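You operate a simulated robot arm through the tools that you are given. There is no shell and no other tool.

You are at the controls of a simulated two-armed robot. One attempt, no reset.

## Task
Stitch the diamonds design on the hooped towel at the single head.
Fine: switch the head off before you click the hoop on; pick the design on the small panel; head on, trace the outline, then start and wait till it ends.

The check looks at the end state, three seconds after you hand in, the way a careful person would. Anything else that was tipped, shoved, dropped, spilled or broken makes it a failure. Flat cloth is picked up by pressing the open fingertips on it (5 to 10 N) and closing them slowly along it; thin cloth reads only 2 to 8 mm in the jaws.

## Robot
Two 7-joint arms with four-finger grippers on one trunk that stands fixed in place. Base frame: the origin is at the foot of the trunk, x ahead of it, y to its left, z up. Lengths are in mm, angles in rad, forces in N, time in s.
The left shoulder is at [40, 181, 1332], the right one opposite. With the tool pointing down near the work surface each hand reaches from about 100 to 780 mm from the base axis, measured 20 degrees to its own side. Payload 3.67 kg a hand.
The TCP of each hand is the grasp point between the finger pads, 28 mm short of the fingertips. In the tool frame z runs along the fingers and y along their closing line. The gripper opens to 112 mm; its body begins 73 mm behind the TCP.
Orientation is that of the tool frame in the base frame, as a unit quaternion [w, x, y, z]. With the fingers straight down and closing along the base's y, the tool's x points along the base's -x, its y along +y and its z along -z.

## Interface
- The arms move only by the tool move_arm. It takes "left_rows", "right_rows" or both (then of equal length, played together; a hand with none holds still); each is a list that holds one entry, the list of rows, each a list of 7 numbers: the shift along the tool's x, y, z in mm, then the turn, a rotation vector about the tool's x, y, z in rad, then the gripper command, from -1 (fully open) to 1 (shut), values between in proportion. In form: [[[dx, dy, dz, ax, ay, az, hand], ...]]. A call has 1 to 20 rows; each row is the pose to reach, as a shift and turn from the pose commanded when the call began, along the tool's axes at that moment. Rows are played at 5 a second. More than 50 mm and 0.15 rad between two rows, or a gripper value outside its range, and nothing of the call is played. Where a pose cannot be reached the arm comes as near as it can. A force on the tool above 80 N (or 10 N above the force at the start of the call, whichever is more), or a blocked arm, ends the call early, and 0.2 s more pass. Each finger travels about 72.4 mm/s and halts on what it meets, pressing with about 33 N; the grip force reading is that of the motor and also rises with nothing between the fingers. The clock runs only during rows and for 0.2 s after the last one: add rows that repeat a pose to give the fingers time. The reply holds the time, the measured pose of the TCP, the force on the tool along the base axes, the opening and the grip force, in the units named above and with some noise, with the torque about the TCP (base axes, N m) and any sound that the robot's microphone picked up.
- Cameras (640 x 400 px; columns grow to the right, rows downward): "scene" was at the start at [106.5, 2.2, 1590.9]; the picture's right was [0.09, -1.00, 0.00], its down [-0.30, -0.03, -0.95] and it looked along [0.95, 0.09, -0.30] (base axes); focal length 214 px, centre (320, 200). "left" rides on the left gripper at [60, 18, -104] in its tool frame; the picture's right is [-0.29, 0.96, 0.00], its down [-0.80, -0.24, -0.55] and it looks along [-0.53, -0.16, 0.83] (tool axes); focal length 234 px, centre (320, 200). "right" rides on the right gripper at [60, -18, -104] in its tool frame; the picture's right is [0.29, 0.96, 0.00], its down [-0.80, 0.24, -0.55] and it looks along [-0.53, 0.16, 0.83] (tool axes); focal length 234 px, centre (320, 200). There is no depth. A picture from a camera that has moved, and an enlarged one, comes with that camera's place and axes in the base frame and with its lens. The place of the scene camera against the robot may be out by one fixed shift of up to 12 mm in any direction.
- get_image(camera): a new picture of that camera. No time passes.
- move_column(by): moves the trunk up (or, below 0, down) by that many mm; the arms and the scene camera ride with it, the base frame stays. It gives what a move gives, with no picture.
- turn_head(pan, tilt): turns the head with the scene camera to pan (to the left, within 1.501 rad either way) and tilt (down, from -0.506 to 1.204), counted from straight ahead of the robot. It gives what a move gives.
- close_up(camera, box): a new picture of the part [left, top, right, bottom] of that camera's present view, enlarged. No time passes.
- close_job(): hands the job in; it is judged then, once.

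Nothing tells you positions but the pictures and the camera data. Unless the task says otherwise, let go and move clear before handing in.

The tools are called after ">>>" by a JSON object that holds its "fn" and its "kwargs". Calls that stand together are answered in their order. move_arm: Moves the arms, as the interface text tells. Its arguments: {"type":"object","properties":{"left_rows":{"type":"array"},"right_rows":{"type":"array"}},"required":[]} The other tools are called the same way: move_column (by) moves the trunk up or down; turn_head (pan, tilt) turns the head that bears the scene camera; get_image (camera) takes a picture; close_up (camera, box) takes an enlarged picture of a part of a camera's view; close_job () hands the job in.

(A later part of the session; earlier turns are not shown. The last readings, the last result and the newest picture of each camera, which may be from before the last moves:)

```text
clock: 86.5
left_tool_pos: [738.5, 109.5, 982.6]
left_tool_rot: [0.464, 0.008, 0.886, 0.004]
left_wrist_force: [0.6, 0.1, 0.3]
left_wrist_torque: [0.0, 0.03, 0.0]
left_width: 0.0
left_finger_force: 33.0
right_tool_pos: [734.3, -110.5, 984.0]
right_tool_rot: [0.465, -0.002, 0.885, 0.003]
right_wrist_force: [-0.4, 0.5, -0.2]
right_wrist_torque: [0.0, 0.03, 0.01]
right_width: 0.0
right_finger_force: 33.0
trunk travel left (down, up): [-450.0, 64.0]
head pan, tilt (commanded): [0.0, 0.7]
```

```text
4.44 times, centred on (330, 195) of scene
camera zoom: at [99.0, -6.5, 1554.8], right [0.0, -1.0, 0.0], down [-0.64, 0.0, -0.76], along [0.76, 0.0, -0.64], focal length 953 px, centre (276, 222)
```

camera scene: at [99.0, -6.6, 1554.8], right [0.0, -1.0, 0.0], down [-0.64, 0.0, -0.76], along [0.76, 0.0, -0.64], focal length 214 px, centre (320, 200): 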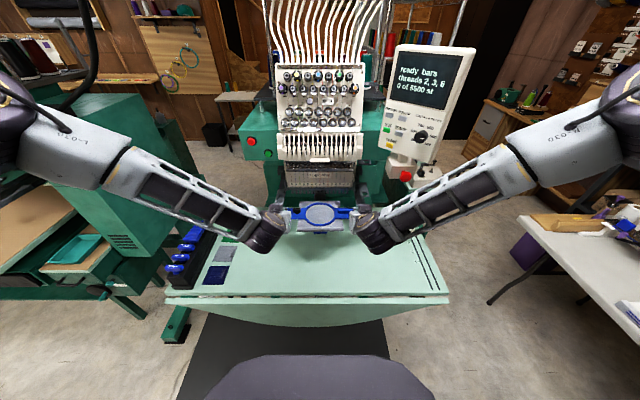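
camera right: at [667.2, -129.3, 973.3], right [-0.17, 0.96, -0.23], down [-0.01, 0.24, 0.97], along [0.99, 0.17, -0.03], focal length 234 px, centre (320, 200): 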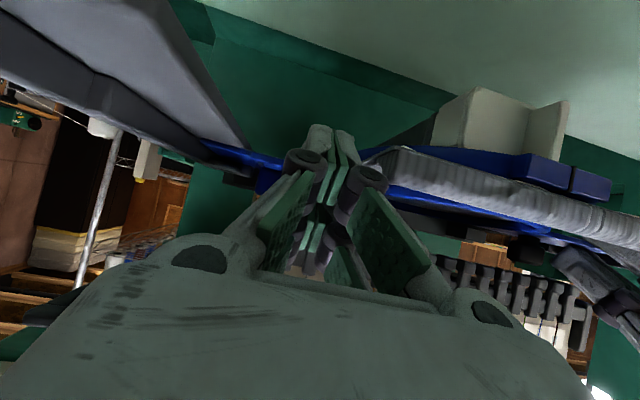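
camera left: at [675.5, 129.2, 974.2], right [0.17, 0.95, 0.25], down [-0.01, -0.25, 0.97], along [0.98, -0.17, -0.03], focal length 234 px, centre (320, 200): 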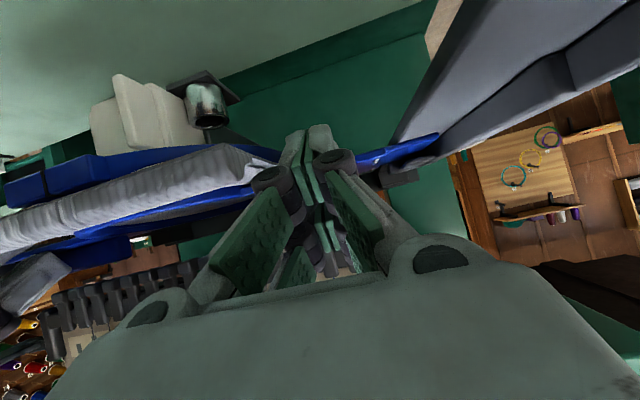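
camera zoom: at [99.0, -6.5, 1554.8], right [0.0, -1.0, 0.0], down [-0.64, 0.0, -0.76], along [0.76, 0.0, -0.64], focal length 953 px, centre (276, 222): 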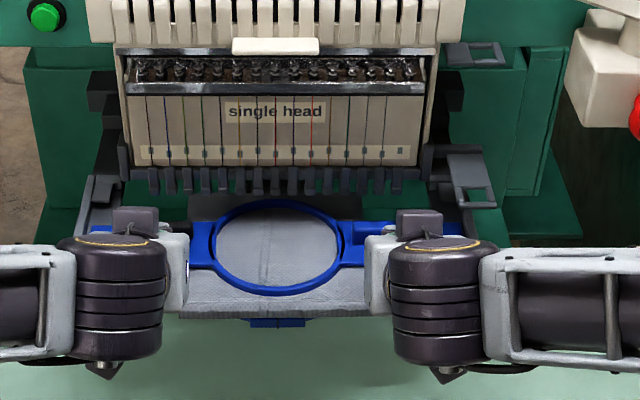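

The fingers are free of the plates. I draw back 50 mm to see the hoop's pose.

>>> {"fn": "move_arm", "kwargs": {"left_rows": [[[14.2, 0, -20.5, 0, 0, 0, 1], [28.5, 0, -41, 0, 0, 0, 1], [28.5, 0, -41, 0, 0, 0, 1]]], "right_rows": [[[14.2, 0, -20.5, 0, 0, 0, 1], [28.5, 0, -41, 0, 0, 0, 1], [28.5, 0, -41, 0, 0, 0, 1]]]}}

>>> {"fn": "close_up", "kwargs": {"camera": "scene", "box": [260, 150, 400, 240]}}

>>> {"fn": "get_image", "kwargs": {"camera": "left"}}

>>> {"fn": "get_image", "kwargs": {"camera": "right"}}

```text
clock: 87.3
left_tool_pos: [690.4, 111.4, 982.3]
left_tool_rot: [0.464, 0.007, 0.886, 0.005]
left_wrist_force: [0.2, -0.3, 0.1]
left_wrist_torque: [-0.02, 0.01, -0.01]
left_width: 0.0
left_finger_force: 33.0
right_tool_pos: [684.9, -110.2, 983.5]
right_tool_rot: [0.464, -0.001, 0.886, 0.003]
right_wrist_force: [1.0, -0.5, -0.1]
right_wrist_torque: [0.03, 0.0, 0.0]
right_width: 0.0
right_finger_force: 33.3
trunk travel left (down, up): [-450.0, 64.0]
head pan, tilt (commanded): [0.0, 0.7]
```

```text
4.44 times, centred on (330, 195) of scene
camera zoom: at [99.9, -6.4, 1554.8], right [0.0, -1.0, 0.0], down [-0.65, 0.0, -0.76], along [0.76, 0.0, -0.65], focal length 953 px, centre (276, 222)
```

zoom: 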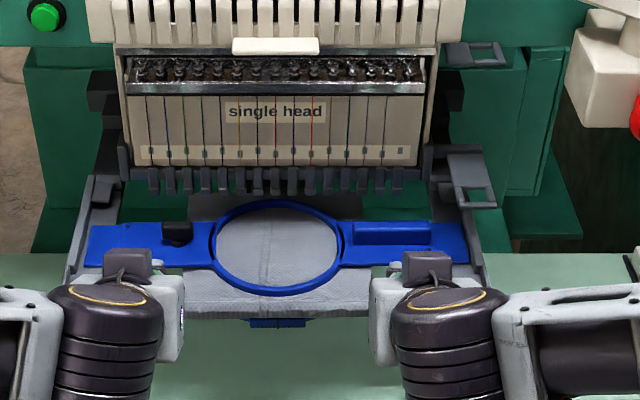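

```text
taken
camera left: at [570.9, 130.0, 993.2], right [0.17, 0.95, 0.25], down [0.0, -0.25, 0.97], along [0.98, -0.17, -0.04], focal length 234 px, centre (320, 200)
```

left: 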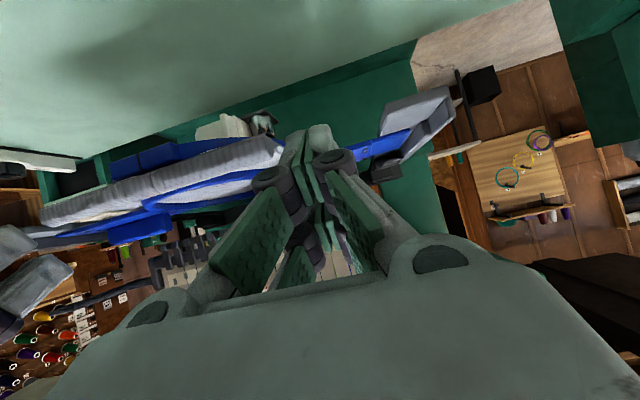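

```text
taken
camera right: at [565.0, -130.4, 993.9], right [-0.17, 0.96, -0.23], down [0.0, 0.24, 0.97], along [0.99, 0.16, -0.04], focal length 234 px, centre (320, 200)
```

right: 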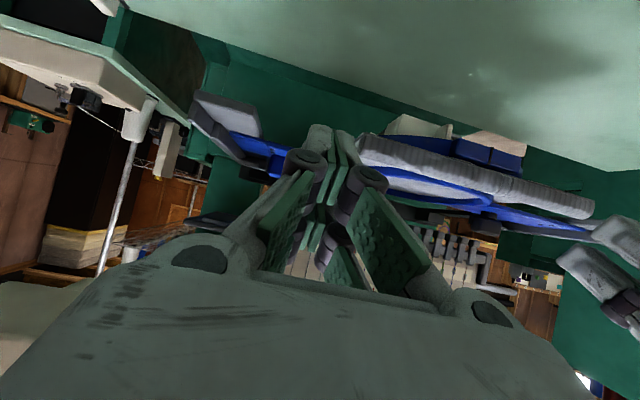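

The hoop sits straight and level with plate fronts near x 749. I lower the hands so the upper fingertip corners meet the plate edges.

>>> {"fn": "move_arm", "kwargs": {"left_rows": [[[9.5, 0, 12.5, 0, 0, 0, 1], [19.1, 0, 25, 0, 0, 0, 1], [19.1, 0, 25, 0, 0, 0, 1]]], "right_rows": [[[8.4, 0, 15, 0, 0, 0, 1], [16.8, 0, 30.1, 0, 0, 0, 1], [16.8, 0, 30.1, 0, 0, 0, 1]]]}}

>>> {"fn": "get_image", "kwargs": {"camera": "left"}}

>>> {"fn": "close_up", "kwargs": {"camera": "scene", "box": [260, 160, 400, 250]}}

```text
clock: 88.1
left_tool_pos: [697.9, 110.1, 953.6]
left_tool_rot: [0.465, 0.007, 0.885, 0.004]
left_wrist_force: [-0.2, -0.9, 0.3]
left_wrist_torque: [0.04, -0.02, -0.03]
left_width: 0.0
left_finger_force: 32.5
right_tool_pos: [698.3, -110.9, 952.4]
right_tool_rot: [0.464, -0.002, 0.886, 0.003]
right_wrist_force: [-1.0, -0.1, 0.4]
right_wrist_torque: [-0.02, -0.02, 0.0]
right_width: 0.1
right_finger_force: 33.0
trunk travel left (down, up): [-450.0, 64.0]
head pan, tilt (commanded): [0.0, 0.7]
```

```text
taken
camera left: at [579.3, 129.9, 964.3], right [0.17, 0.95, 0.25], down [-0.01, -0.25, 0.97], along [0.98, -0.17, -0.04], focal length 234 px, centre (320, 200)
```

left: 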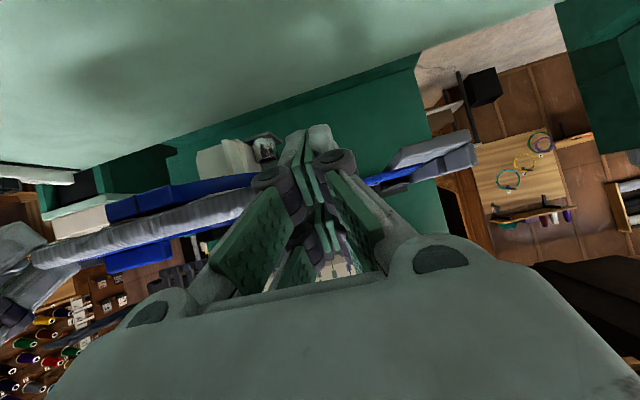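

```text
4.44 times, centred on (330, 205) of scene
camera zoom: at [97.5, -6.5, 1555.0], right [0.0, -1.0, 0.0], down [-0.64, 0.0, -0.77], along [0.77, 0.0, -0.64], focal length 953 px, centre (276, 178)
```

zoom: 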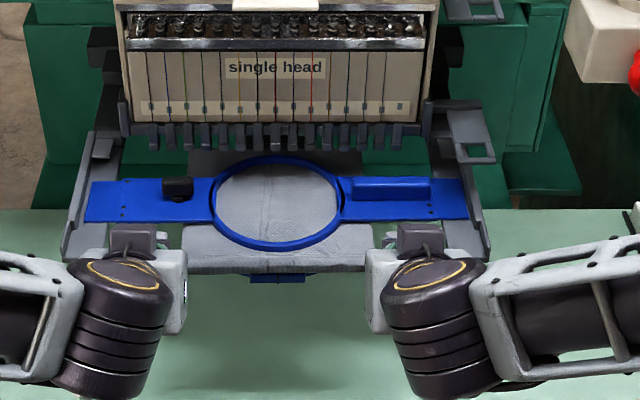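

Everything is lined up. I push forward 60 mm with both hands.

>>> {"fn": "move_arm", "kwargs": {"left_rows": [[[-2.85, 0, 4.1, 0, 0, 0, 1], [-5.7, 0, 8.2, 0, 0, 0, 1], [-8.55, 0, 12.3, 0, 0, 0, 1], [-11.4, 0, 16.4, 0, 0, 0, 1], [-14.25, 0, 20.5, 0, 0, 0, 1], [-17.1, 0, 24.6, 0, 0, 0, 1], [-20, 0, 28.7, 0, 0, 0, 1], [-22.8, 0, 32.8, 0, 0, 0, 1], [-25.7, 0, 36.9, 0, 0, 0, 1], [-28.5, 0, 41, 0, 0, 0, 1], [-31.4, 0, 45.1, 0, 0, 0, 1], [-34.2, 0, 49.2, 0, 0, 0, 1]]], "right_rows": [[[-2.85, 0, 4.1, 0, 0, 0, 1], [-5.7, 0, 8.2, 0, 0, 0, 1], [-8.55, 0, 12.3, 0, 0, 0, 1], [-11.4, 0, 16.4, 0, 0, 0, 1], [-14.25, 0, 20.5, 0, 0, 0, 1], [-17.1, 0, 24.6, 0, 0, 0, 1], [-20, 0, 28.7, 0, 0, 0, 1], [-22.8, 0, 32.8, 0, 0, 0, 1], [-25.7, 0, 36.9, 0, 0, 0, 1], [-28.5, 0, 41, 0, 0, 0, 1], [-31.4, 0, 45.1, 0, 0, 0, 1], [-34.2, 0, 49.2, 0, 0, 0, 1]]]}}

>>> {"fn": "close_up", "kwargs": {"camera": "scene", "box": [260, 160, 400, 250]}}

```text
clock: 90.7
left_tool_pos: [758.4, 111.5, 954.2]
left_tool_rot: [0.465, 0.008, 0.885, 0.004]
left_wrist_force: [-0.6, -0.3, -0.1]
left_wrist_torque: [-0.01, -0.02, -0.01]
left_width: 5.9
left_finger_force: 32.2
right_tool_pos: [759.6, -109.9, 952.7]
right_tool_rot: [0.465, -0.001, 0.885, 0.003]
right_wrist_force: [-1.4, 0.4, 0.8]
right_wrist_torque: [0.01, -0.06, 0.0]
right_width: 5.8
right_finger_force: 33.1
trunk travel left (down, up): [-450.0, 64.0]
head pan, tilt (commanded): [0.0, 0.7]
```

```text
4.44 times, centred on (330, 205) of scene
camera zoom: at [98.2, -6.4, 1554.9], right [0.0, -1.0, 0.0], down [-0.64, 0.0, -0.76], along [0.76, 0.0, -0.64], focal length 953 px, centre (276, 178)
```

zoom: 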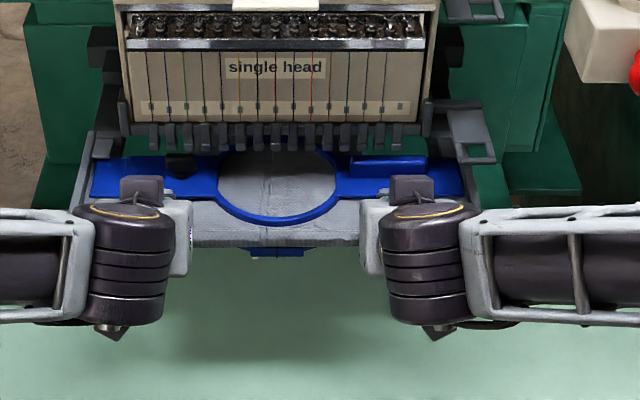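

Both sides are in contact and the hoop moves straight. I continue in fine steps towards the clips.

>>> {"fn": "move_arm", "kwargs": {"left_rows": [[[-1.7, 0, 2.5, 0, 0, 0, 1], [-3.4, 0, 4.9, 0, 0, 0, 1], [-5.1, 0, 7.4, 0, 0, 0, 1], [-6.8, 0, 9.8, 0, 0, 0, 1]]], "right_rows": [[[-1.7, 0, 2.5, 0, 0, 0, 1], [-3.4, 0, 4.9, 0, 0, 0, 1], [-5.1, 0, 7.4, 0, 0, 0, 1], [-6.8, 0, 9.8, 0, 0, 0, 1]]]}}

```text
clock: 91.7
left_tool_pos: [770.6, 111.0, 954.8]
left_tool_rot: [0.466, 0.008, 0.885, 0.005]
left_wrist_force: [0.0, 0.8, 0.5]
left_wrist_torque: [-0.01, -0.03, 0.02]
left_width: 5.9
left_finger_force: 32.8
right_tool_pos: [771.1, -110.9, 954.3]
right_tool_rot: [0.465, -0.001, 0.885, 0.002]
right_wrist_force: [-1.2, 0.0, 2.1]
right_wrist_torque: [0.03, -0.06, -0.05]
right_width: 5.9
right_finger_force: 33.3
trunk travel left (down, up): [-450.0, 64.0]
head pan, tilt (commanded): [0.0, 0.7]
```

>>> {"fn": "move_arm", "kwargs": {"left_rows": [[[-1.1, 0, 1.6, 0, 0, 0, 1], [-2.3, 0, 3.3, 0, 0, 0, 1], [-3.4, 0, 4.9, 0, 0, 0, 1], [-4.6, 0, 6.6, 0, 0, 0, 1]]], "right_rows": [[[-1.1, 0, 1.6, 0, 0, 0, 1], [-2.3, 0, 3.3, 0, 0, 0, 1], [-3.4, 0, 4.9, 0, 0, 0, 1], [-4.6, 0, 6.6, 0, 0, 0, 1]]]}}

```text
clock: 92.7
left_tool_pos: [777.6, 110.2, 954.5]
left_tool_rot: [0.466, 0.008, 0.885, 0.004]
left_wrist_force: [-0.8, 0.1, 0.7]
left_wrist_torque: [-0.01, 0.01, 0.0]
left_width: 5.8
left_finger_force: 32.8
right_tool_pos: [779.4, -109.7, 953.8]
right_tool_rot: [0.465, -0.001, 0.885, 0.003]
right_wrist_force: [-0.6, 1.1, 1.2]
right_wrist_torque: [0.0, -0.01, 0.01]
right_width: 6.3
right_finger_force: 33.1
trunk travel left (down, up): [-450.0, 64.0]
head pan, tilt (commanded): [0.0, 0.7]
```

>>> {"fn": "move_arm", "kwargs": {"left_rows": [[[-1.1, 0, 1.6, 0, 0, 0, 1], [-2.3, 0, 3.3, 0, 0, 0, 1], [-3.4, 0, 4.9, 0, 0, 0, 1]]], "right_rows": [[[-1.1, 0, 1.6, 0, 0, 0, 1], [-2.3, 0, 3.3, 0, 0, 0, 1], [-3.4, 0, 4.9, 0, 0, 0, 1]]]}}

>>> {"fn": "close_up", "kwargs": {"camera": "scene", "box": [260, 150, 400, 240]}}

```text
clock: 93.5
left_tool_pos: [781.8, 109.3, 954.9]
left_tool_rot: [0.465, 0.008, 0.885, 0.004]
left_wrist_force: [-7.2, 1.3, 0.5]
left_wrist_torque: [-0.03, -0.05, 0.02]
left_width: 6.0
left_finger_force: 33.1
right_tool_pos: [779.7, -110.0, 953.0]
right_tool_rot: [0.464, -0.002, 0.886, 0.003]
right_wrist_force: [-21.5, -1.9, 3.5]
right_wrist_torque: [0.0, -0.12, -0.05]
right_width: 6.1
right_finger_force: 32.8
trunk travel left (down, up): [-450.0, 64.0]
head pan, tilt (commanded): [0.0, 0.7]
```

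```text
4.44 times, centred on (330, 195) of scene
camera zoom: at [93.3, -6.4, 1555.3], right [0.0, -1.0, 0.0], down [-0.64, 0.0, -0.77], along [0.77, 0.0, -0.64], focal length 953 px, centre (276, 222)
```

zoom: 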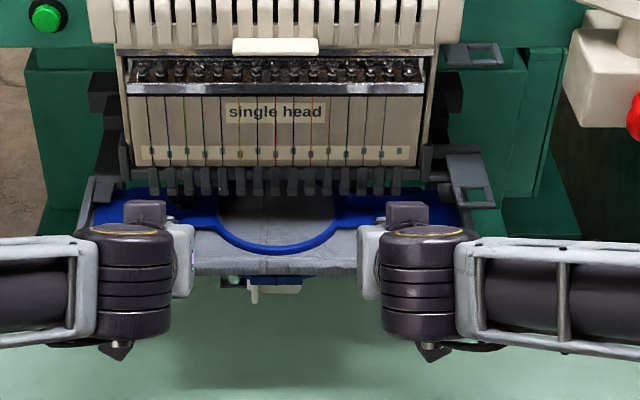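

Both sides now feel resistance (left 7 N, right 22 N), consistent with the two clips. I keep pressing evenly.

>>> {"fn": "move_arm", "kwargs": {"left_rows": [[[-1.4, 0, 2, 0, 0, 0, 1], [-2.8, 0, 4.1, 0, 0, 0, 1], [-3.4, 0, 4.9, 0, 0, 0, 1]]], "right_rows": [[[-0.9, 0, 1.2, 0, 0, 0, 1], [-1.7, 0, 2.5, 0, 0, 0, 1], [-2.3, 0, 3.3, 0, 0, 0, 1]]]}}

```text
clock: 94.3
left_tool_pos: [784.3, 109.5, 957.8]
left_tool_rot: [0.467, 0.009, 0.884, 0.002]
left_wrist_force: [-60.2, 6.8, 10.8]
left_wrist_torque: [0.01, -0.08, 0.23]
left_width: 6.1
left_finger_force: 33.1
right_tool_pos: [783.8, -110.1, 960.9]
right_tool_rot: [0.469, -0.001, 0.883, 0.001]
right_wrist_force: [-1.3, 0.3, -0.5]
right_wrist_torque: [0.0, 0.01, 0.01]
right_width: 0.0
right_finger_force: 32.7
trunk travel left (down, up): [-450.0, 64.0]
head pan, tilt (commanded): [0.0, 0.7]
```

Now the left takes 60 N and the right none, so something stiff is blocking. I lift both hands off and use the left camera to inspect the left clip from outside.

>>> {"fn": "move_arm", "kwargs": {"left_rows": [[[-4.1, 0, -2.9, 0, 0, 0, 1], [-12.3, 0, -8.6, 0, 0, 0, 1], [-20.5, 0, -14.3, 0, 0, 0, 1], [-9, 0, -31, 0, 0, 0, 1], [8, 0, -55, 0, 0, 0, 1], [25, 0, -80, 0, 0, 0, 1], [25, 0, -80, 0, 0, 0, 1]]], "right_rows": [[[-4.1, 0, -2.9, 0, 0, 0, 1], [-12.3, 0, -8.6, 0, 0, 0, 1], [-20.5, 0, -14.3, 0, 0, 0, 1], [-9, 0, -31, 0, 0, 0, 1], [8, 0, -55, 0, 0, 0, 1], [25, 0, -80, 0, 0, 0, 1], [25, 0, -80, 0, 0, 0, 1]]]}}

>>> {"fn": "close_up", "kwargs": {"camera": "scene", "box": [260, 150, 400, 240]}}

```text
clock: 95.9
left_tool_pos: [712.3, 112.0, 979.3]
left_tool_rot: [0.465, 0.008, 0.885, 0.004]
left_wrist_force: [0.5, 0.0, -0.1]
left_wrist_torque: [-0.01, -0.01, 0.02]
left_width: 0.2
left_finger_force: 32.9
right_tool_pos: [707.9, -110.5, 979.8]
right_tool_rot: [0.465, -0.001, 0.885, 0.002]
right_wrist_force: [0.1, -0.2, -0.2]
right_wrist_torque: [-0.02, 0.0, 0.02]
right_width: 0.0
right_finger_force: 35.2
trunk travel left (down, up): [-450.0, 64.0]
head pan, tilt (commanded): [0.0, 0.7]
```

```text
4.44 times, centred on (330, 195) of scene
camera zoom: at [98.5, -6.4, 1554.9], right [0.0, -1.0, 0.0], down [-0.64, 0.0, -0.76], along [0.76, 0.0, -0.64], focal length 953 px, centre (276, 222)
```

zoom: 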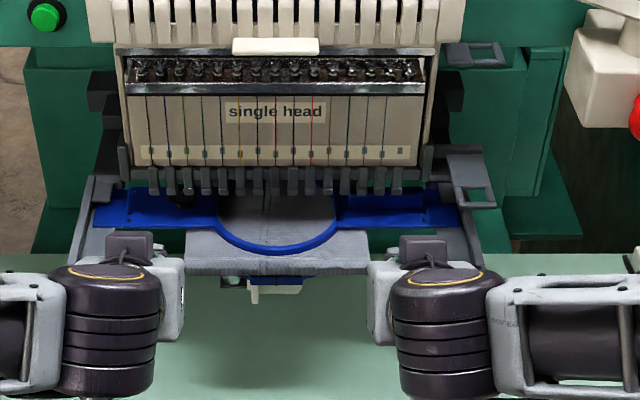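

The hoop stayed in place this time, with its plate fronts near x 803 (centre about 835). I move the left hand out to view the left clip.

>>> {"fn": "move_arm", "kwargs": {"left_rows": [[[-10, 15, -15, 0, 0.08, 0, 1], [-20, 30, -25, 0, 0.16, 0, 1], [-30, 45, -30, 0, 0.24, 0, 1], [-36, 60, -32, 0, 0.32, 0, 1], [-40, 75, -34, 0, 0.4, 0, 1], [-40, 90, -34, 0, 0.436, 0, 1], [-40, 90, -34, 0, 0.436, 0, 1]]]}}

>>> {"fn": "get_image", "kwargs": {"camera": "left"}}

>>> {"fn": "close_up", "kwargs": {"camera": "left", "box": [200, 100, 440, 280]}}

```text
clock: 97.5
left_tool_pos: [706.3, 200.4, 1029.8]
left_tool_rot: [0.262, 0.006, 0.965, 0.006]
left_wrist_force: [-0.6, -0.3, 0.3]
left_wrist_torque: [-0.05, -0.01, 0.02]
left_width: 0.0
left_finger_force: 33.4
right_tool_pos: [709.2, -111.1, 979.2]
right_tool_rot: [0.464, -0.001, 0.886, 0.003]
right_wrist_force: [0.1, -0.1, -0.8]
right_wrist_torque: [0.02, 0.01, 0.0]
right_width: 0.0
right_finger_force: 35.8
trunk travel left (down, up): [-450.0, 64.0]
head pan, tilt (commanded): [0.0, 0.7]
```

```text
taken
camera left: at [602.0, 219.1, 1091.3], right [0.26, 0.95, 0.16], down [0.41, -0.26, 0.88], along [0.88, -0.16, -0.45], focal length 234 px, centre (320, 200)
```

left: 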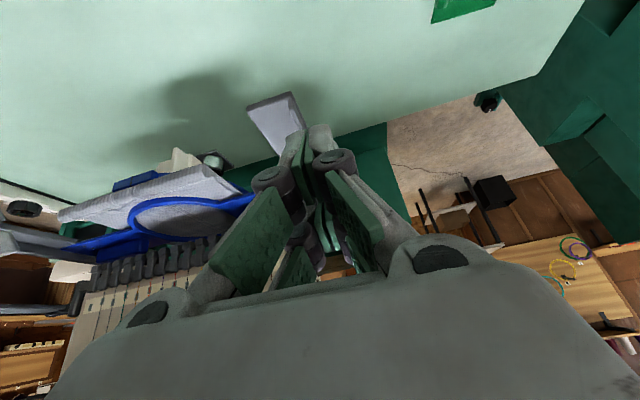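

```text
2.22 times, centred on (320, 190) of left
camera zoom: at [602.0, 219.1, 1091.3], right [0.26, 0.95, 0.16], down [0.41, -0.26, 0.88], along [0.88, -0.16, -0.45], focal length 520 px, centre (320, 222)
```

zoom: 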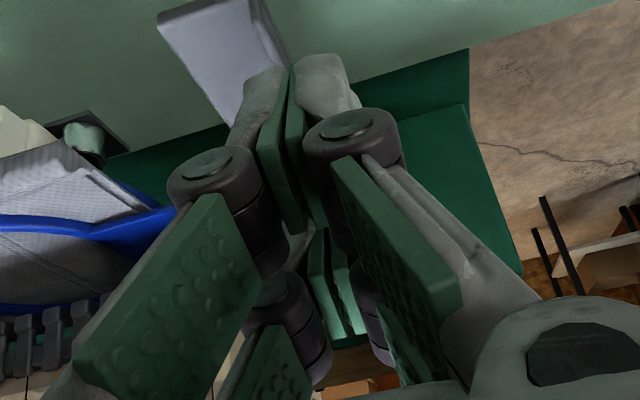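

The closed fingers block the view; I open the left gripper to see between them.

>>> {"fn": "move_arm", "kwargs": {"left_rows": [[[0, 0, 0, 0, 0, 0, 0], [0, 0, 0, 0, 0, 0, -1], [0, 0, 0, 0, 0, 0, -1], [0, 0, 0, 0, 0, 0, -1], [0, 0, 0, 0, 0, 0, -1]]]}}

>>> {"fn": "close_up", "kwargs": {"camera": "left", "box": [200, 80, 440, 280]}}

```text
clock: 98.7
left_tool_pos: [705.7, 199.5, 1030.8]
left_tool_rot: [0.262, 0.007, 0.965, 0.007]
left_wrist_force: [-0.8, 0.0, 0.9]
left_wrist_torque: [0.01, 0.0, 0.02]
left_width: 112.2
left_finger_force: 0.1
right_tool_pos: [709.3, -110.3, 980.2]
right_tool_rot: [0.465, -0.001, 0.885, 0.002]
right_wrist_force: [-0.1, -0.5, 0.0]
right_wrist_torque: [0.0, 0.03, 0.0]
right_width: 0.0
right_finger_force: 35.5
trunk travel left (down, up): [-450.0, 64.0]
head pan, tilt (commanded): [0.0, 0.7]
```

```text
2.00 times, centred on (320, 180) of left
camera zoom: at [602.1, 219.0, 1091.2], right [0.26, 0.95, 0.16], down [0.4, -0.26, 0.88], along [0.88, -0.16, -0.45], focal length 468 px, centre (320, 240)
```

zoom: 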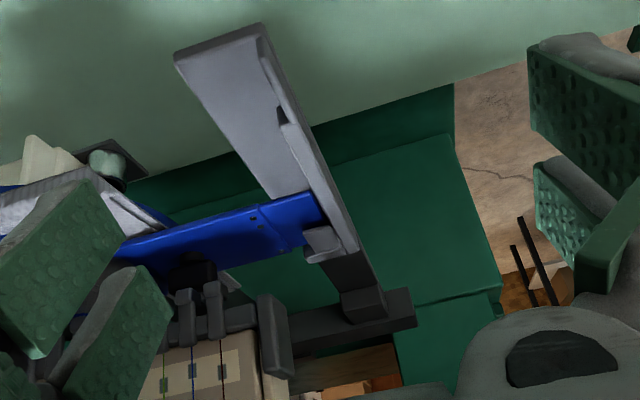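

>>> {"fn": "close_up", "kwargs": {"camera": "left", "box": [270, 140, 360, 220]}}

>>> {"fn": "close_up", "kwargs": {"camera": "left", "box": [210, 140, 370, 260]}}

```text
5.00 times, centred on (315, 180) of left
camera zoom: at [602.1, 219.0, 1091.2], right [0.26, 0.95, 0.16], down [0.4, -0.26, 0.88], along [0.88, -0.16, -0.45], focal length 1171 px, centre (345, 300)
```

zoom: 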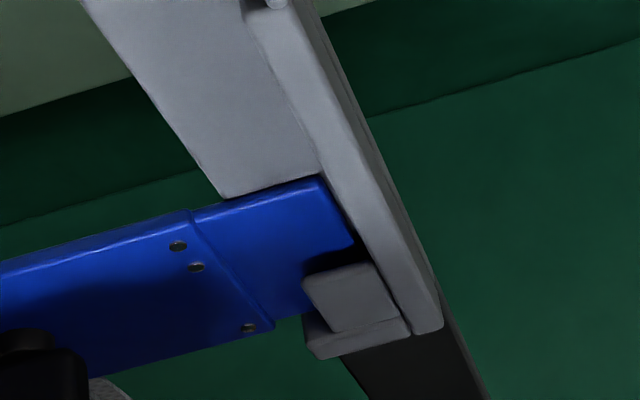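

```text
3.33 times, centred on (290, 200) of left
camera zoom: at [602.1, 219.0, 1091.2], right [0.26, 0.95, 0.16], down [0.4, -0.26, 0.88], along [0.88, -0.16, -0.45], focal length 781 px, centre (420, 200)
```

zoom: 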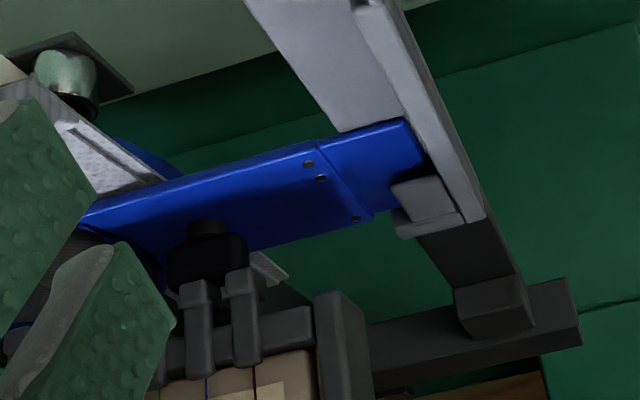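

The left tab is well under its clip, centre about x 843.6, which matches the needle hole. I now check the right side the same way.

>>> {"fn": "move_arm", "kwargs": {"right_rows": [[[-10, -15, -15, 0, 0.08, 0, 0], [-20, -30, -25, 0, 0.16, 0, -1], [-30, -45, -30, 0, 0.24, 0, -1], [-36, -60, -32, 0, 0.32, 0, -1], [-40, -75, -34, 0, 0.4, 0, -1], [-40, -88, -34, 0, 0.436, 0, -1], [-40, -88, -34, 0, 0.436, 0, -1], [-40, -88, -34, 0, 0.436, 0, -1]]]}}

>>> {"fn": "close_up", "kwargs": {"camera": "right", "box": [280, 140, 370, 220]}}

>>> {"fn": "close_up", "kwargs": {"camera": "right", "box": [200, 80, 440, 280]}}

```text
clock: 100.5
left_tool_pos: [705.1, 201.0, 1029.5]
left_tool_rot: [0.262, 0.008, 0.965, 0.005]
left_wrist_force: [-0.2, 0.5, -0.1]
left_wrist_torque: [0.0, 0.0, 0.0]
left_width: 112.2
left_finger_force: 0.0
right_tool_pos: [704.2, -198.0, 1031.0]
right_tool_rot: [0.263, -0.001, 0.965, 0.002]
right_wrist_force: [-0.2, -0.2, 0.3]
right_wrist_torque: [-0.02, -0.04, -0.02]
right_width: 112.1
right_finger_force: 0.0
trunk travel left (down, up): [-450.0, 64.0]
head pan, tilt (commanded): [0.0, 0.7]
```

```text
5.00 times, centred on (325, 180) of right
camera zoom: at [599.1, -217.8, 1090.5], right [-0.25, 0.96, -0.14], down [0.41, 0.24, 0.88], along [0.88, 0.17, -0.45], focal length 1171 px, centre (295, 300)
```

zoom: 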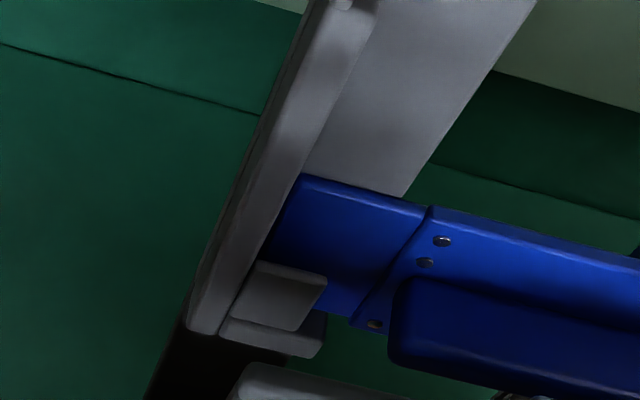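

```text
2.00 times, centred on (320, 180) of right
camera zoom: at [599.1, -217.8, 1090.5], right [-0.25, 0.96, -0.14], down [0.41, 0.24, 0.88], along [0.88, 0.17, -0.45], focal length 468 px, centre (320, 240)
```

zoom: 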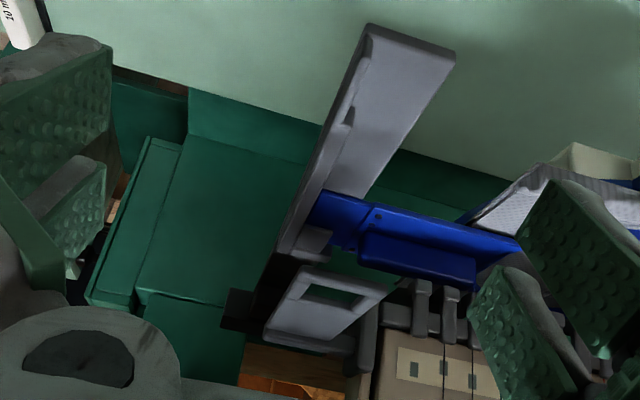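

The right tab is also under its clip, about 2.5 mm behind the left. I bring both hands back to push again, this time balancing the two sides.

>>> {"fn": "move_arm", "kwargs": {"left_rows": [[[0, -20, 8, 0, -0.07, 0, 0], [1, -40, 20, 0, -0.14, 0, 1], [2, -60, 40, 0, -0.22, 0, 1], [3, -75, 60, 0, -0.3, 0, 1], [3.5, -85, 76, 0, -0.38, 0, 1], [3.9, -90, 85.8, 0, -0.436, 0, 1], [3.9, -90, 85.8, 0, -0.436, 0, 1]]], "right_rows": [[[0, 20, 8, 0, -0.07, 0, 0], [1, 40, 20, 0, -0.14, 0, 1], [2, 60, 40, 0, -0.22, 0, 1], [3, 75, 60, 0, -0.3, 0, 1], [4, 84, 78, 0, -0.38, 0, 1], [4.4, 88, 88, 0, -0.436, 0, 1], [4.4, 88, 88, 0, -0.436, 0, 1]]]}}

```text
clock: 102.1
left_tool_pos: [745.5, 110.6, 954.8]
left_tool_rot: [0.466, 0.008, 0.885, 0.005]
left_wrist_force: [-0.2, -0.8, -0.2]
left_wrist_torque: [0.0, -0.01, 0.03]
left_width: 0.1
left_finger_force: 33.0
right_tool_pos: [742.8, -110.2, 951.5]
right_tool_rot: [0.466, -0.002, 0.885, 0.003]
right_wrist_force: [0.0, -0.1, 0.1]
right_wrist_torque: [0.0, -0.01, -0.01]
right_width: 0.1
right_finger_force: 33.3
trunk travel left (down, up): [-450.0, 64.0]
head pan, tilt (commanded): [0.0, 0.7]
```

>>> {"fn": "move_arm", "kwargs": {"left_rows": [[[-5.7, 0, 8.2, 0, 0, 0, 1], [-11.4, 0, 16.4, 0, 0, 0, 1], [-17.1, 0, 24.6, 0, 0, 0, 1], [-19.4, 0, 27.9, 0, 0, 0, 1]]], "right_rows": [[[-6, 0, 8.6, 0, 0, 0, 1], [-12, 0, 17.2, 0, 0, 0, 1], [-18, 0, 26, 0, 0, 0, 1], [-20.8, 0, 30, 0, 0, 0, 1]]]}}

```text
clock: 103.1
left_tool_pos: [779.2, 111.0, 956.0]
left_tool_rot: [0.467, 0.007, 0.884, 0.004]
left_wrist_force: [0.2, -0.3, -0.2]
left_wrist_torque: [0.01, -0.01, 0.04]
left_width: 0.0
left_finger_force: 33.1
right_tool_pos: [779.4, -111.8, 953.0]
right_tool_rot: [0.465, -0.002, 0.885, 0.003]
right_wrist_force: [-11.9, -2.6, 3.9]
right_wrist_torque: [0.06, -0.13, -0.06]
right_width: 6.1
right_finger_force: 32.6
trunk travel left (down, up): [-450.0, 64.0]
head pan, tilt (commanded): [0.0, 0.7]
```

>>> {"fn": "move_arm", "kwargs": {"left_rows": [[[-0.9, 0, 1.2, 0, 0, 0, 1], [-1.7, 0, 2.5, 0, 0, 0, 1]]], "right_rows": [[[-0.3, 0, 0.4, 0, 0, 0, 1], [-0.6, 0, 0.8, 0, 0, 0, 1]]]}}

```text
clock: 103.7
left_tool_pos: [781.8, 110.7, 956.8]
left_tool_rot: [0.466, 0.008, 0.885, 0.004]
left_wrist_force: [0.5, 0.6, -0.2]
left_wrist_torque: [-0.02, 0.01, 0.02]
left_width: 0.0
left_finger_force: 33.5
right_tool_pos: [781.8, -110.1, 953.0]
right_tool_rot: [0.465, -0.002, 0.885, 0.003]
right_wrist_force: [-12.4, -0.8, 2.9]
right_wrist_torque: [-0.01, -0.13, -0.04]
right_width: 6.0
right_finger_force: 32.8
trunk travel left (down, up): [-450.0, 64.0]
head pan, tilt (commanded): [0.0, 0.7]
```

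>>> {"fn": "move_arm", "kwargs": {"left_rows": [[[-0.6, 0, 0.8, 0, 0, 0, 1], [-1.1, 0, 1.6, 0, 0, 0, 1], [-1.4, 0, 2.05, 0, 0, 0, 1]]]}}

```text
clock: 104.5
left_tool_pos: [782.6, 110.6, 955.1]
left_tool_rot: [0.466, 0.009, 0.885, 0.003]
left_wrist_force: [-17.7, 3.6, 5.3]
left_wrist_torque: [0.01, -0.11, 0.1]
left_width: 6.0
left_finger_force: 33.1
right_tool_pos: [780.9, -111.8, 955.7]
right_tool_rot: [0.467, -0.002, 0.884, 0.003]
right_wrist_force: [0.3, -0.8, 0.2]
right_wrist_torque: [0.02, 0.0, 0.03]
right_width: 0.0
right_finger_force: 33.1
trunk travel left (down, up): [-450.0, 64.0]
head pan, tilt (commanded): [0.0, 0.7]
```

>>> {"fn": "move_arm", "kwargs": {"right_rows": [[[-0.6, 0, 0.8, 0, 0, 0, 1], [-1.1, 0, 1.6, 0, 0, 0, 1], [-1.4, 0, 2.05, 0, 0, 0, 1]]]}}

```text
clock: 105.3
left_tool_pos: [783.6, 109.6, 956.8]
left_tool_rot: [0.467, 0.008, 0.884, 0.004]
left_wrist_force: [-5.1, 0.2, 0.4]
left_wrist_torque: [0.0, 0.0, 0.03]
left_width: 5.9
left_finger_force: 32.9
right_tool_pos: [781.3, -111.1, 954.9]
right_tool_rot: [0.466, -0.001, 0.885, 0.002]
right_wrist_force: [-16.4, -3.4, 6.8]
right_wrist_torque: [-0.01, -0.13, -0.07]
right_width: 5.8
right_finger_force: 32.7
trunk travel left (down, up): [-450.0, 64.0]
head pan, tilt (commanded): [0.0, 0.7]
```

Both hands are in contact now. I advance both by small equal amounts.

>>> {"fn": "move_arm", "kwargs": {"left_rows": [[[-0.6, 0, 0.8, 0, 0, 0, 1], [-1.1, 0, 1.6, 0, 0, 0, 1], [-1.7, 0, 2.5, 0, 0, 0, 1]]], "right_rows": [[[-0.5, 0, 0.65, 0, 0, 0, 1], [-0.9, 0, 1.3, 0, 0, 0, 1], [-1.4, 0, 2, 0, 0, 0, 1]]]}}

```text
clock: 106.1
left_tool_pos: [785.1, 109.4, 958.4]
left_tool_rot: [0.468, 0.008, 0.884, 0.004]
left_wrist_force: [-3.8, 0.2, 0.0]
left_wrist_torque: [0.0, 0.01, 0.0]
left_width: 6.0
left_finger_force: 32.7
right_tool_pos: [782.7, -109.8, 954.9]
right_tool_rot: [0.465, 0.0, 0.885, 0.002]
right_wrist_force: [-35.9, -6.6, 5.4]
right_wrist_torque: [-0.01, -0.15, -0.14]
right_width: 6.0
right_finger_force: 32.6
trunk travel left (down, up): [-450.0, 64.0]
head pan, tilt (commanded): [0.0, 0.7]
```

>>> {"fn": "move_arm", "kwargs": {"left_rows": [[[-0.6, 0, 0.8, 0, 0, 0, 1], [-1.1, 0, 1.6, 0, 0, 0, 1]]], "right_rows": [[[0, 0, 0, 0, 0, 0, 1], [-0.3, 0, 0.4, 0, 0, 0, 1]]]}}

```text
clock: 106.7
left_tool_pos: [783.5, 108.6, 959.1]
left_tool_rot: [0.466, 0.008, 0.884, 0.003]
left_wrist_force: [-27.7, -1.3, 6.6]
left_wrist_torque: [-0.01, -0.1, -0.02]
left_width: 6.0
left_finger_force: 33.0
right_tool_pos: [784.0, -108.7, 957.5]
right_tool_rot: [0.467, -0.002, 0.884, 0.003]
right_wrist_force: [-16.8, 0.7, 3.0]
right_wrist_torque: [-0.02, -0.01, -0.04]
right_width: 5.9
right_finger_force: 33.3
trunk travel left (down, up): [-450.0, 64.0]
head pan, tilt (commanded): [0.0, 0.7]
```

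Both sides share the load now (28 and 17 N). I press on together, trimming the hands slightly down to offset the trunk's give.

>>> {"fn": "move_arm", "kwargs": {"left_rows": [[[0.2, 0, 1.1, 0, 0, 0, 1], [0.3, 0, 1.9, 0, 0, 0, 1], [0.3, 0, 2.8, 0, 0, 0, 1]]], "right_rows": [[[0.2, 0, 1.2, 0, 0, 0, 1], [0.3, 0, 2.2, 0, 0, 0, 1], [0.3, 0, 3.3, 0, 0, 0, 1]]]}}

```text
clock: 107.5
left_tool_pos: [784.5, 108.2, 958.3]
left_tool_rot: [0.467, 0.008, 0.884, 0.004]
left_wrist_force: [-48.0, 0.5, 8.9]
left_wrist_torque: [-0.02, -0.02, -0.01]
left_width: 6.0
left_finger_force: 32.2
right_tool_pos: [784.1, -109.2, 958.2]
right_tool_rot: [0.468, -0.001, 0.884, 0.002]
right_wrist_force: [-7.6, 2.2, 8.1]
right_wrist_torque: [0.01, -0.16, 0.05]
right_width: 6.1
right_finger_force: 33.3
trunk travel left (down, up): [-450.0, 64.0]
head pan, tilt (commanded): [0.0, 0.7]
```

>>> {"fn": "move_arm", "kwargs": {"left_rows": [[[0, 0, 0.3, 0, 0, 0, 1], [0, 0, 0.8, 0, 0, 0, 1], [0, 0, 0.8, 0, 0, 0, 1]]], "right_rows": [[[0, 0, 0.9, 0, 0, 0, 1], [0, 0, 1.8, 0, 0, 0, 1], [0, 0, 2.4, 0, 0, 0, 1]]]}}

```text
clock: 108.3
left_tool_pos: [785.1, 109.0, 960.5]
left_tool_rot: [0.469, 0.008, 0.883, 0.004]
left_wrist_force: [-36.2, -0.8, 3.6]
left_wrist_torque: [0.01, 0.09, -0.02]
left_width: 5.8
left_finger_force: 33.2
right_tool_pos: [784.6, -109.6, 958.9]
right_tool_rot: [0.47, -0.002, 0.883, 0.003]
right_wrist_force: [-23.7, 0.4, 21.2]
right_wrist_torque: [-0.02, -0.48, 0.07]
right_width: 6.1
right_finger_force: 32.7
trunk travel left (down, up): [-450.0, 64.0]
head pan, tilt (commanded): [0.0, 0.7]
```

Both sides are stopped hard at x ≈ 785 (hoop centre ≈ 844). I test whether it has latched by drawing back a little while still touching.

>>> {"fn": "move_arm", "kwargs": {"left_rows": [[[2.9, 0, -4.1, 0, 0, 0, 1], [5.7, 0, -8.2, 0, 0, 0, 1], [8.5, 0, -12.3, 0, 0, 0, 1], [11.4, 0, -16.4, 0, 0, 0, 1], [14.2, 0, -20.5, 0, 0, 0, 1]]], "right_rows": [[[2.9, 0, -4.1, 0, 0, 0, 1], [5.7, 0, -8.2, 0, 0, 0, 1], [8.5, 0, -12.3, 0, 0, 0, 1], [11.4, 0, -16.4, 0, 0, 0, 1], [14.2, 0, -20.5, 0, 0, 0, 1]]]}}

>>> {"fn": "close_up", "kwargs": {"camera": "scene", "box": [260, 150, 400, 240]}}

```text
clock: 109.5
left_tool_pos: [767.9, 111.8, 953.5]
left_tool_rot: [0.466, 0.007, 0.885, 0.004]
left_wrist_force: [0.3, 0.0, 0.9]
left_wrist_torque: [0.01, 0.0, 0.0]
left_width: 0.0
left_finger_force: 33.1
right_tool_pos: [766.9, -110.9, 948.2]
right_tool_rot: [0.465, -0.002, 0.886, 0.002]
right_wrist_force: [0.2, -0.2, 0.3]
right_wrist_torque: [0.02, 0.0, -0.02]
right_width: 0.0
right_finger_force: 32.9
trunk travel left (down, up): [-450.0, 64.0]
head pan, tilt (commanded): [0.0, 0.7]
```

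```text
4.44 times, centred on (330, 195) of scene
camera zoom: at [97.6, -5.8, 1554.9], right [0.0, -1.0, 0.0], down [-0.64, 0.0, -0.77], along [0.77, 0.0, -0.64], focal length 953 px, centre (276, 222)
```

zoom: 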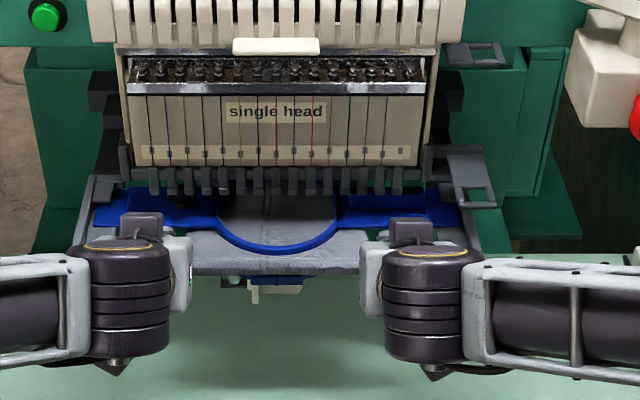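

The hoop stayed put. I look again at both clips from outside to see how far the tabs went in.

>>> {"fn": "move_arm", "kwargs": {"left_rows": [[[-8, 12, -16, 0, 0.07, 0, 0], [-16, 30, -36, 0, 0.15, 0, -1], [-24, 48, -56, 0, 0.24, 0, -1], [-32, 64, -72, 0, 0.32, 0, -1], [-38, 78, -84, 0, 0.4, 0, -1], [-42, 90, -92, 0, 0.436, 0, -1], [-42, 90, -92, 0, 0.436, 0, -1], [-42, 90, -92, 0, 0.436, 0, -1]]], "right_rows": [[[-8, -12, -16, 0, 0.07, 0, 0], [-16, -30, -36, 0, 0.15, 0, -1], [-24, -48, -56, 0, 0.24, 0, -1], [-32, -64, -72, 0, 0.32, 0, -1], [-38, -78, -84, 0, 0.4, 0, -1], [-42, -88, -92, 0, 0.436, 0, -1], [-42, -88, -92, 0, 0.436, 0, -1], [-42, -88, -92, 0, 0.436, 0, -1]]]}}

>>> {"fn": "close_up", "kwargs": {"camera": "left", "box": [270, 130, 360, 220]}}

>>> {"fn": "close_up", "kwargs": {"camera": "right", "box": [280, 130, 370, 220]}}

```text
clock: 111.3
left_tool_pos: [717.1, 198.5, 1041.1]
left_tool_rot: [0.262, 0.007, 0.965, 0.005]
left_wrist_force: [0.1, -0.3, 0.7]
left_wrist_torque: [0.01, 0.0, 0.01]
left_width: 111.8
left_finger_force: 0.1
right_tool_pos: [717.1, -200.1, 1035.3]
right_tool_rot: [0.262, -0.002, 0.965, 0.003]
right_wrist_force: [-0.1, -0.1, 0.9]
right_wrist_torque: [-0.01, 0.0, 0.01]
right_width: 112.0
right_finger_force: 0.1
trunk travel left (down, up): [-450.0, 64.0]
head pan, tilt (commanded): [0.0, 0.7]
```

```text
4.44 times, centred on (315, 175) of left
camera zoom: at [613.5, 218.1, 1101.5], right [0.26, 0.95, 0.16], down [0.4, -0.26, 0.88], along [0.88, -0.16, -0.45], focal length 1041 px, centre (342, 311)
```

zoom: 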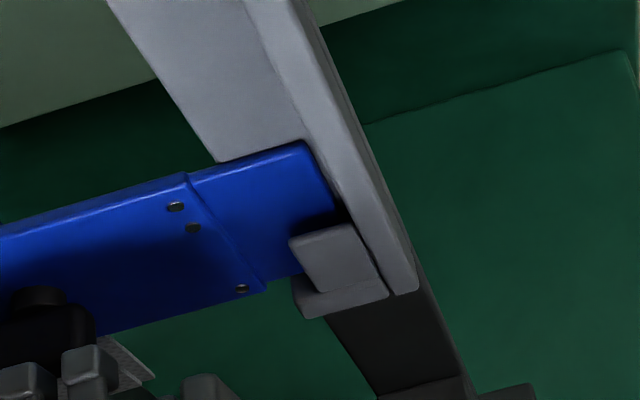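

```text
4.44 times, centred on (325, 175) of right
camera zoom: at [611.9, -220.7, 1095.0], right [-0.25, 0.96, -0.14], down [0.41, 0.24, 0.88], along [0.88, 0.17, -0.45], focal length 1041 px, centre (298, 311)
```

zoom: 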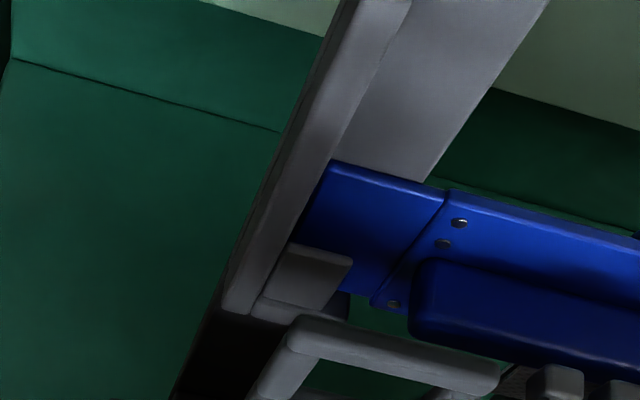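

Both tabs butt against the clip stops, so the hoop is fully home. Now for the panel: I place "design" near (803, -224, 1319) on a face turned about 40° to my left. I park the right hand and bring the left hand round to face the panel.

>>> {"fn": "move_arm", "kwargs": {"left_rows": [[[18.6, 0, -34.1, 0, 0, 0, -1], [37.3, 0, -68.2, 0, 0, 0, -0.5], [55.9, 0, -102.3, 0, 0, 0, 0], [49.8, -17.2, -121.8, 0.0712, -0.0933, 0.0542, 0.5], [43.8, -34.5, -141.3, 0.1423, -0.1866, 0.1084, 1], [37.7, -51.8, -160.8, 0.2135, -0.2798, 0.1626, 1], [31.7, -69, -180.3, 0.2847, -0.3731, 0.2168, 1], [25.6, -86.2, -199.7, 0.3558, -0.4664, 0.2709, 1], [19.5, -103.5, -219.2, 0.427, -0.5597, 0.3251, 1], [13.5, -120.8, -238.7, 0.4981, -0.6529, 0.3793, 1], [7.4, -138, -258.2, 0.5693, -0.7462, 0.4335, 1], [7.4, -138, -258.2, 0.5693, -0.7462, 0.4335, 1]]], "right_rows": [[[14, -12, -15, 0, 0, 0, -1], [28, -24, -30, 0, 0, 0, -1], [42, -36, -45, 0, 0, 0, -1], [56, -47, -60, 0, 0, 0, -1], [70, -59, -75, 0, 0, 0, -1], [84, -71, -90, 0, 0, 0, -1], [98, -83, -105, 0, 0, 0, -1], [112, -95, -120, 0, 0, 0, -1], [126, -106, -135, 0, 0, 0, -1], [140, -118, -150, 0, 0, 0, -1], [154.3, -130, -165.8, 0, 0, 0, -1], [154.3, -130, -165.8, 0, 0, 0, -1]]]}}

>>> {"fn": "get_image", "kwargs": {"camera": "scene"}}

>>> {"fn": "get_image", "kwargs": {"camera": "left"}}

```text
clock: 113.9
left_tool_pos: [579.3, 62.4, 1256.6]
left_tool_rot: [0.569, 0.28, 0.745, -0.206]
left_wrist_force: [0.0, -0.7, 0.4]
left_wrist_torque: [-0.01, 0.01, -0.03]
left_width: 0.0
left_finger_force: 33.5
right_tool_pos: [498.2, -329.4, 1099.4]
right_tool_rot: [0.262, -0.002, 0.965, 0.002]
right_wrist_force: [-0.2, 0.4, 0.1]
right_wrist_torque: [0.0, 0.0, 0.02]
right_width: 112.1
right_finger_force: 0.1
trunk travel left (down, up): [-450.0, 64.0]
head pan, tilt (commanded): [0.0, 0.7]
```

```text
taken
camera scene: at [99.3, -6.0, 1554.8], right [0.0, -1.0, 0.0], down [-0.64, 0.0, -0.76], along [0.76, 0.0, -0.64], focal length 214 px, centre (320, 200)
```

scene: 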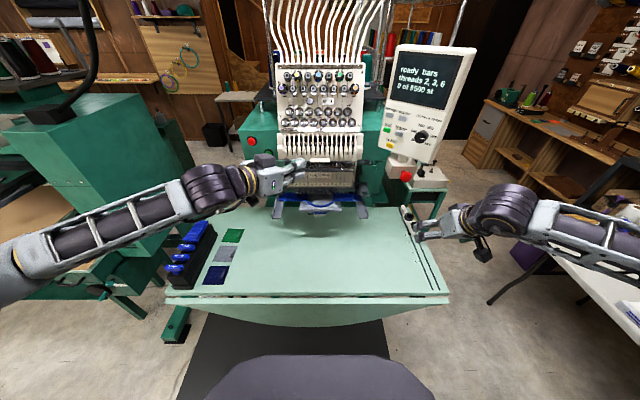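

```text
taken
camera left: at [503.2, 151.4, 1228.5], right [0.68, 0.67, 0.29], down [-0.41, 0.02, 0.91], along [0.61, -0.74, 0.29], focal length 234 px, centre (320, 200)
```

left: 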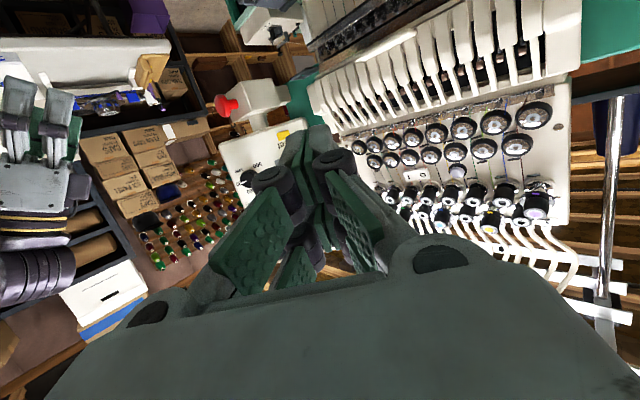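

The left hand is posed toward the panel. I raise the right hand to look squarely at the panel for a better fix.

>>> {"fn": "move_arm", "kwargs": {"right_rows": [[[-26.5, 0, -21.5, 0, -0.094, 0, -1], [-53, 0, -43, 0, -0.188, 0, -1], [-79.6, 0, -64.6, 0, -0.282, 0, -1], [-106, 0, -86, 0, -0.376, 0, -1], [-132.7, 0, -107.7, 0, -0.47, 0, -1], [-132.7, 0, -107.7, 0, -0.47, 0, -1]]]}}

>>> {"fn": "get_image", "kwargs": {"camera": "right"}}

>>> {"fn": "close_up", "kwargs": {"camera": "right", "box": [280, 120, 480, 260]}}

```text
clock: 115.3
left_tool_pos: [579.0, 60.6, 1258.7]
left_tool_rot: [0.569, 0.28, 0.745, -0.206]
left_wrist_force: [-0.5, 0.0, -0.2]
left_wrist_torque: [-0.01, -0.03, 0.02]
left_width: 0.0
left_finger_force: 32.5
right_tool_pos: [558.7, -329.7, 1261.2]
right_tool_rot: [0.481, -0.001, 0.877, 0.003]
right_wrist_force: [-0.4, 0.1, 0.7]
right_wrist_torque: [0.01, -0.03, 0.02]
right_width: 111.9
right_finger_force: 0.1
trunk travel left (down, up): [-450.0, 64.0]
head pan, tilt (commanded): [0.0, 0.7]
```

```text
taken
camera right: at [438.2, -349.9, 1267.2], right [-0.16, 0.96, -0.24], down [-0.04, 0.24, 0.97], along [0.99, 0.16, 0.0], focal length 234 px, centre (320, 200)
```

right: 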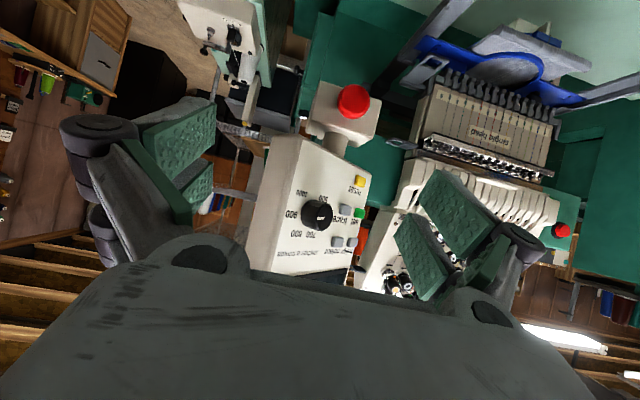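

```text
2.86 times, centred on (380, 190) of right
camera zoom: at [438.2, -349.9, 1267.2], right [-0.16, 0.96, -0.24], down [-0.04, 0.24, 0.97], along [0.99, 0.16, 0.0], focal length 669 px, centre (149, 229)
```

zoom: 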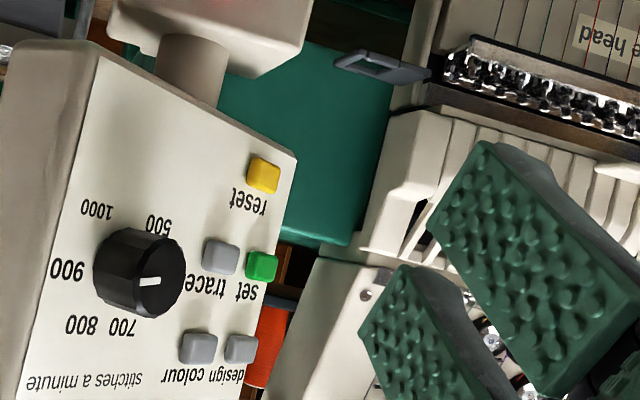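

The keys resolve precisely: design (802, -223, 1321), colour (774, -256, 1321), set (805, -222, 1273), trace (774, -256, 1272), reset (787, -240, 1224). I move the left fingertips to about 40 mm off the design key.

>>> {"fn": "move_arm", "kwargs": {"left_rows": [[[-17.4, -9.8, 37, 0, 0, 0, 1], [-34.8, -19.7, 74, 0, 0, 0, 1], [-52.2, -29.5, 111.1, 0, 0, 0, 1], [-69.6, -39.3, 148.1, 0, 0, 0, 1], [-87, -49.1, 185.1, 0, 0, 0, 1], [-104.4, -59, 222.2, 0, 0, 0, 1], [-121.8, -68.8, 259.2, 0, 0, 0, 1], [-121.8, -68.8, 259.2, 0, 0, 0, 1]]]}}

>>> {"fn": "get_image", "kwargs": {"camera": "right"}}

>>> {"fn": "get_image", "kwargs": {"camera": "scene"}}

>>> {"fn": "close_up", "kwargs": {"camera": "right", "box": [280, 120, 480, 260]}}

```text
clock: 117.1
left_tool_pos: [749.0, -174.8, 1307.3]
left_tool_rot: [0.569, 0.279, 0.746, -0.205]
left_wrist_force: [-0.4, 0.1, 0.3]
left_wrist_torque: [0.0, 0.01, -0.03]
left_width: 0.2
left_finger_force: 33.1
right_tool_pos: [557.9, -329.5, 1261.2]
right_tool_rot: [0.48, -0.001, 0.877, 0.002]
right_wrist_force: [0.3, 0.8, -0.5]
right_wrist_torque: [-0.02, -0.01, -0.06]
right_width: 112.0
right_finger_force: 0.1
trunk travel left (down, up): [-450.0, 64.0]
head pan, tilt (commanded): [0.0, 0.7]
```

```text
taken
camera right: at [437.9, -349.0, 1267.4], right [-0.16, 0.96, -0.24], down [-0.04, 0.24, 0.97], along [0.99, 0.16, 0.0], focal length 234 px, centre (320, 200)
```

right: 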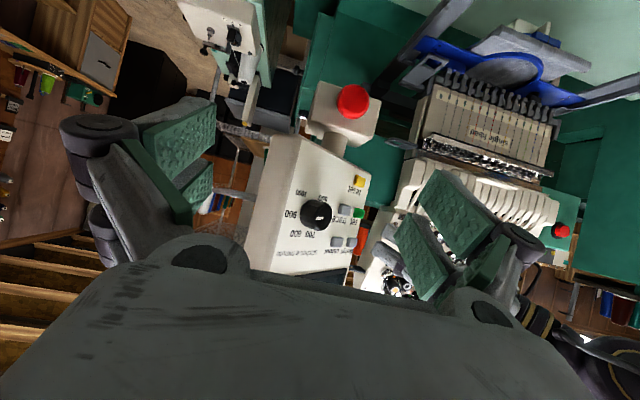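

```text
taken
camera scene: at [98.2, -5.4, 1554.9], right [0.0, -1.0, 0.0], down [-0.64, 0.0, -0.76], along [0.76, 0.0, -0.64], focal length 214 px, centre (320, 200)
```

scene: 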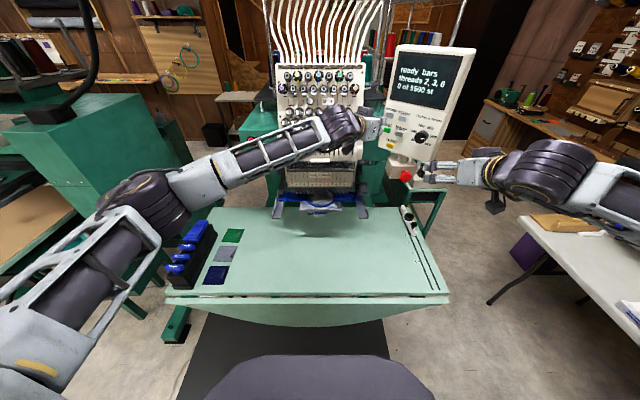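

```text
2.86 times, centred on (380, 190) of right
camera zoom: at [437.9, -349.0, 1267.4], right [-0.16, 0.96, -0.24], down [-0.04, 0.24, 0.97], along [0.99, 0.16, 0.0], focal length 669 px, centre (149, 229)
```

zoom: 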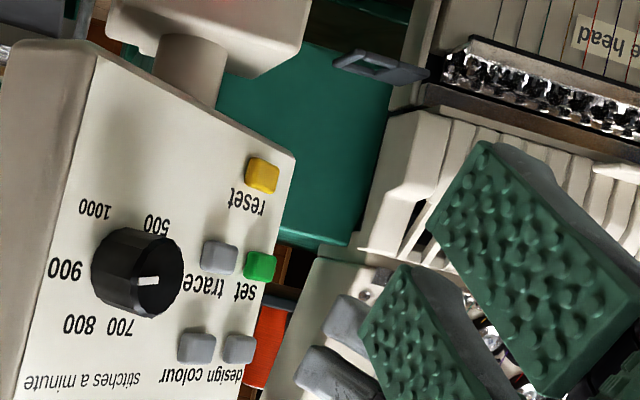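

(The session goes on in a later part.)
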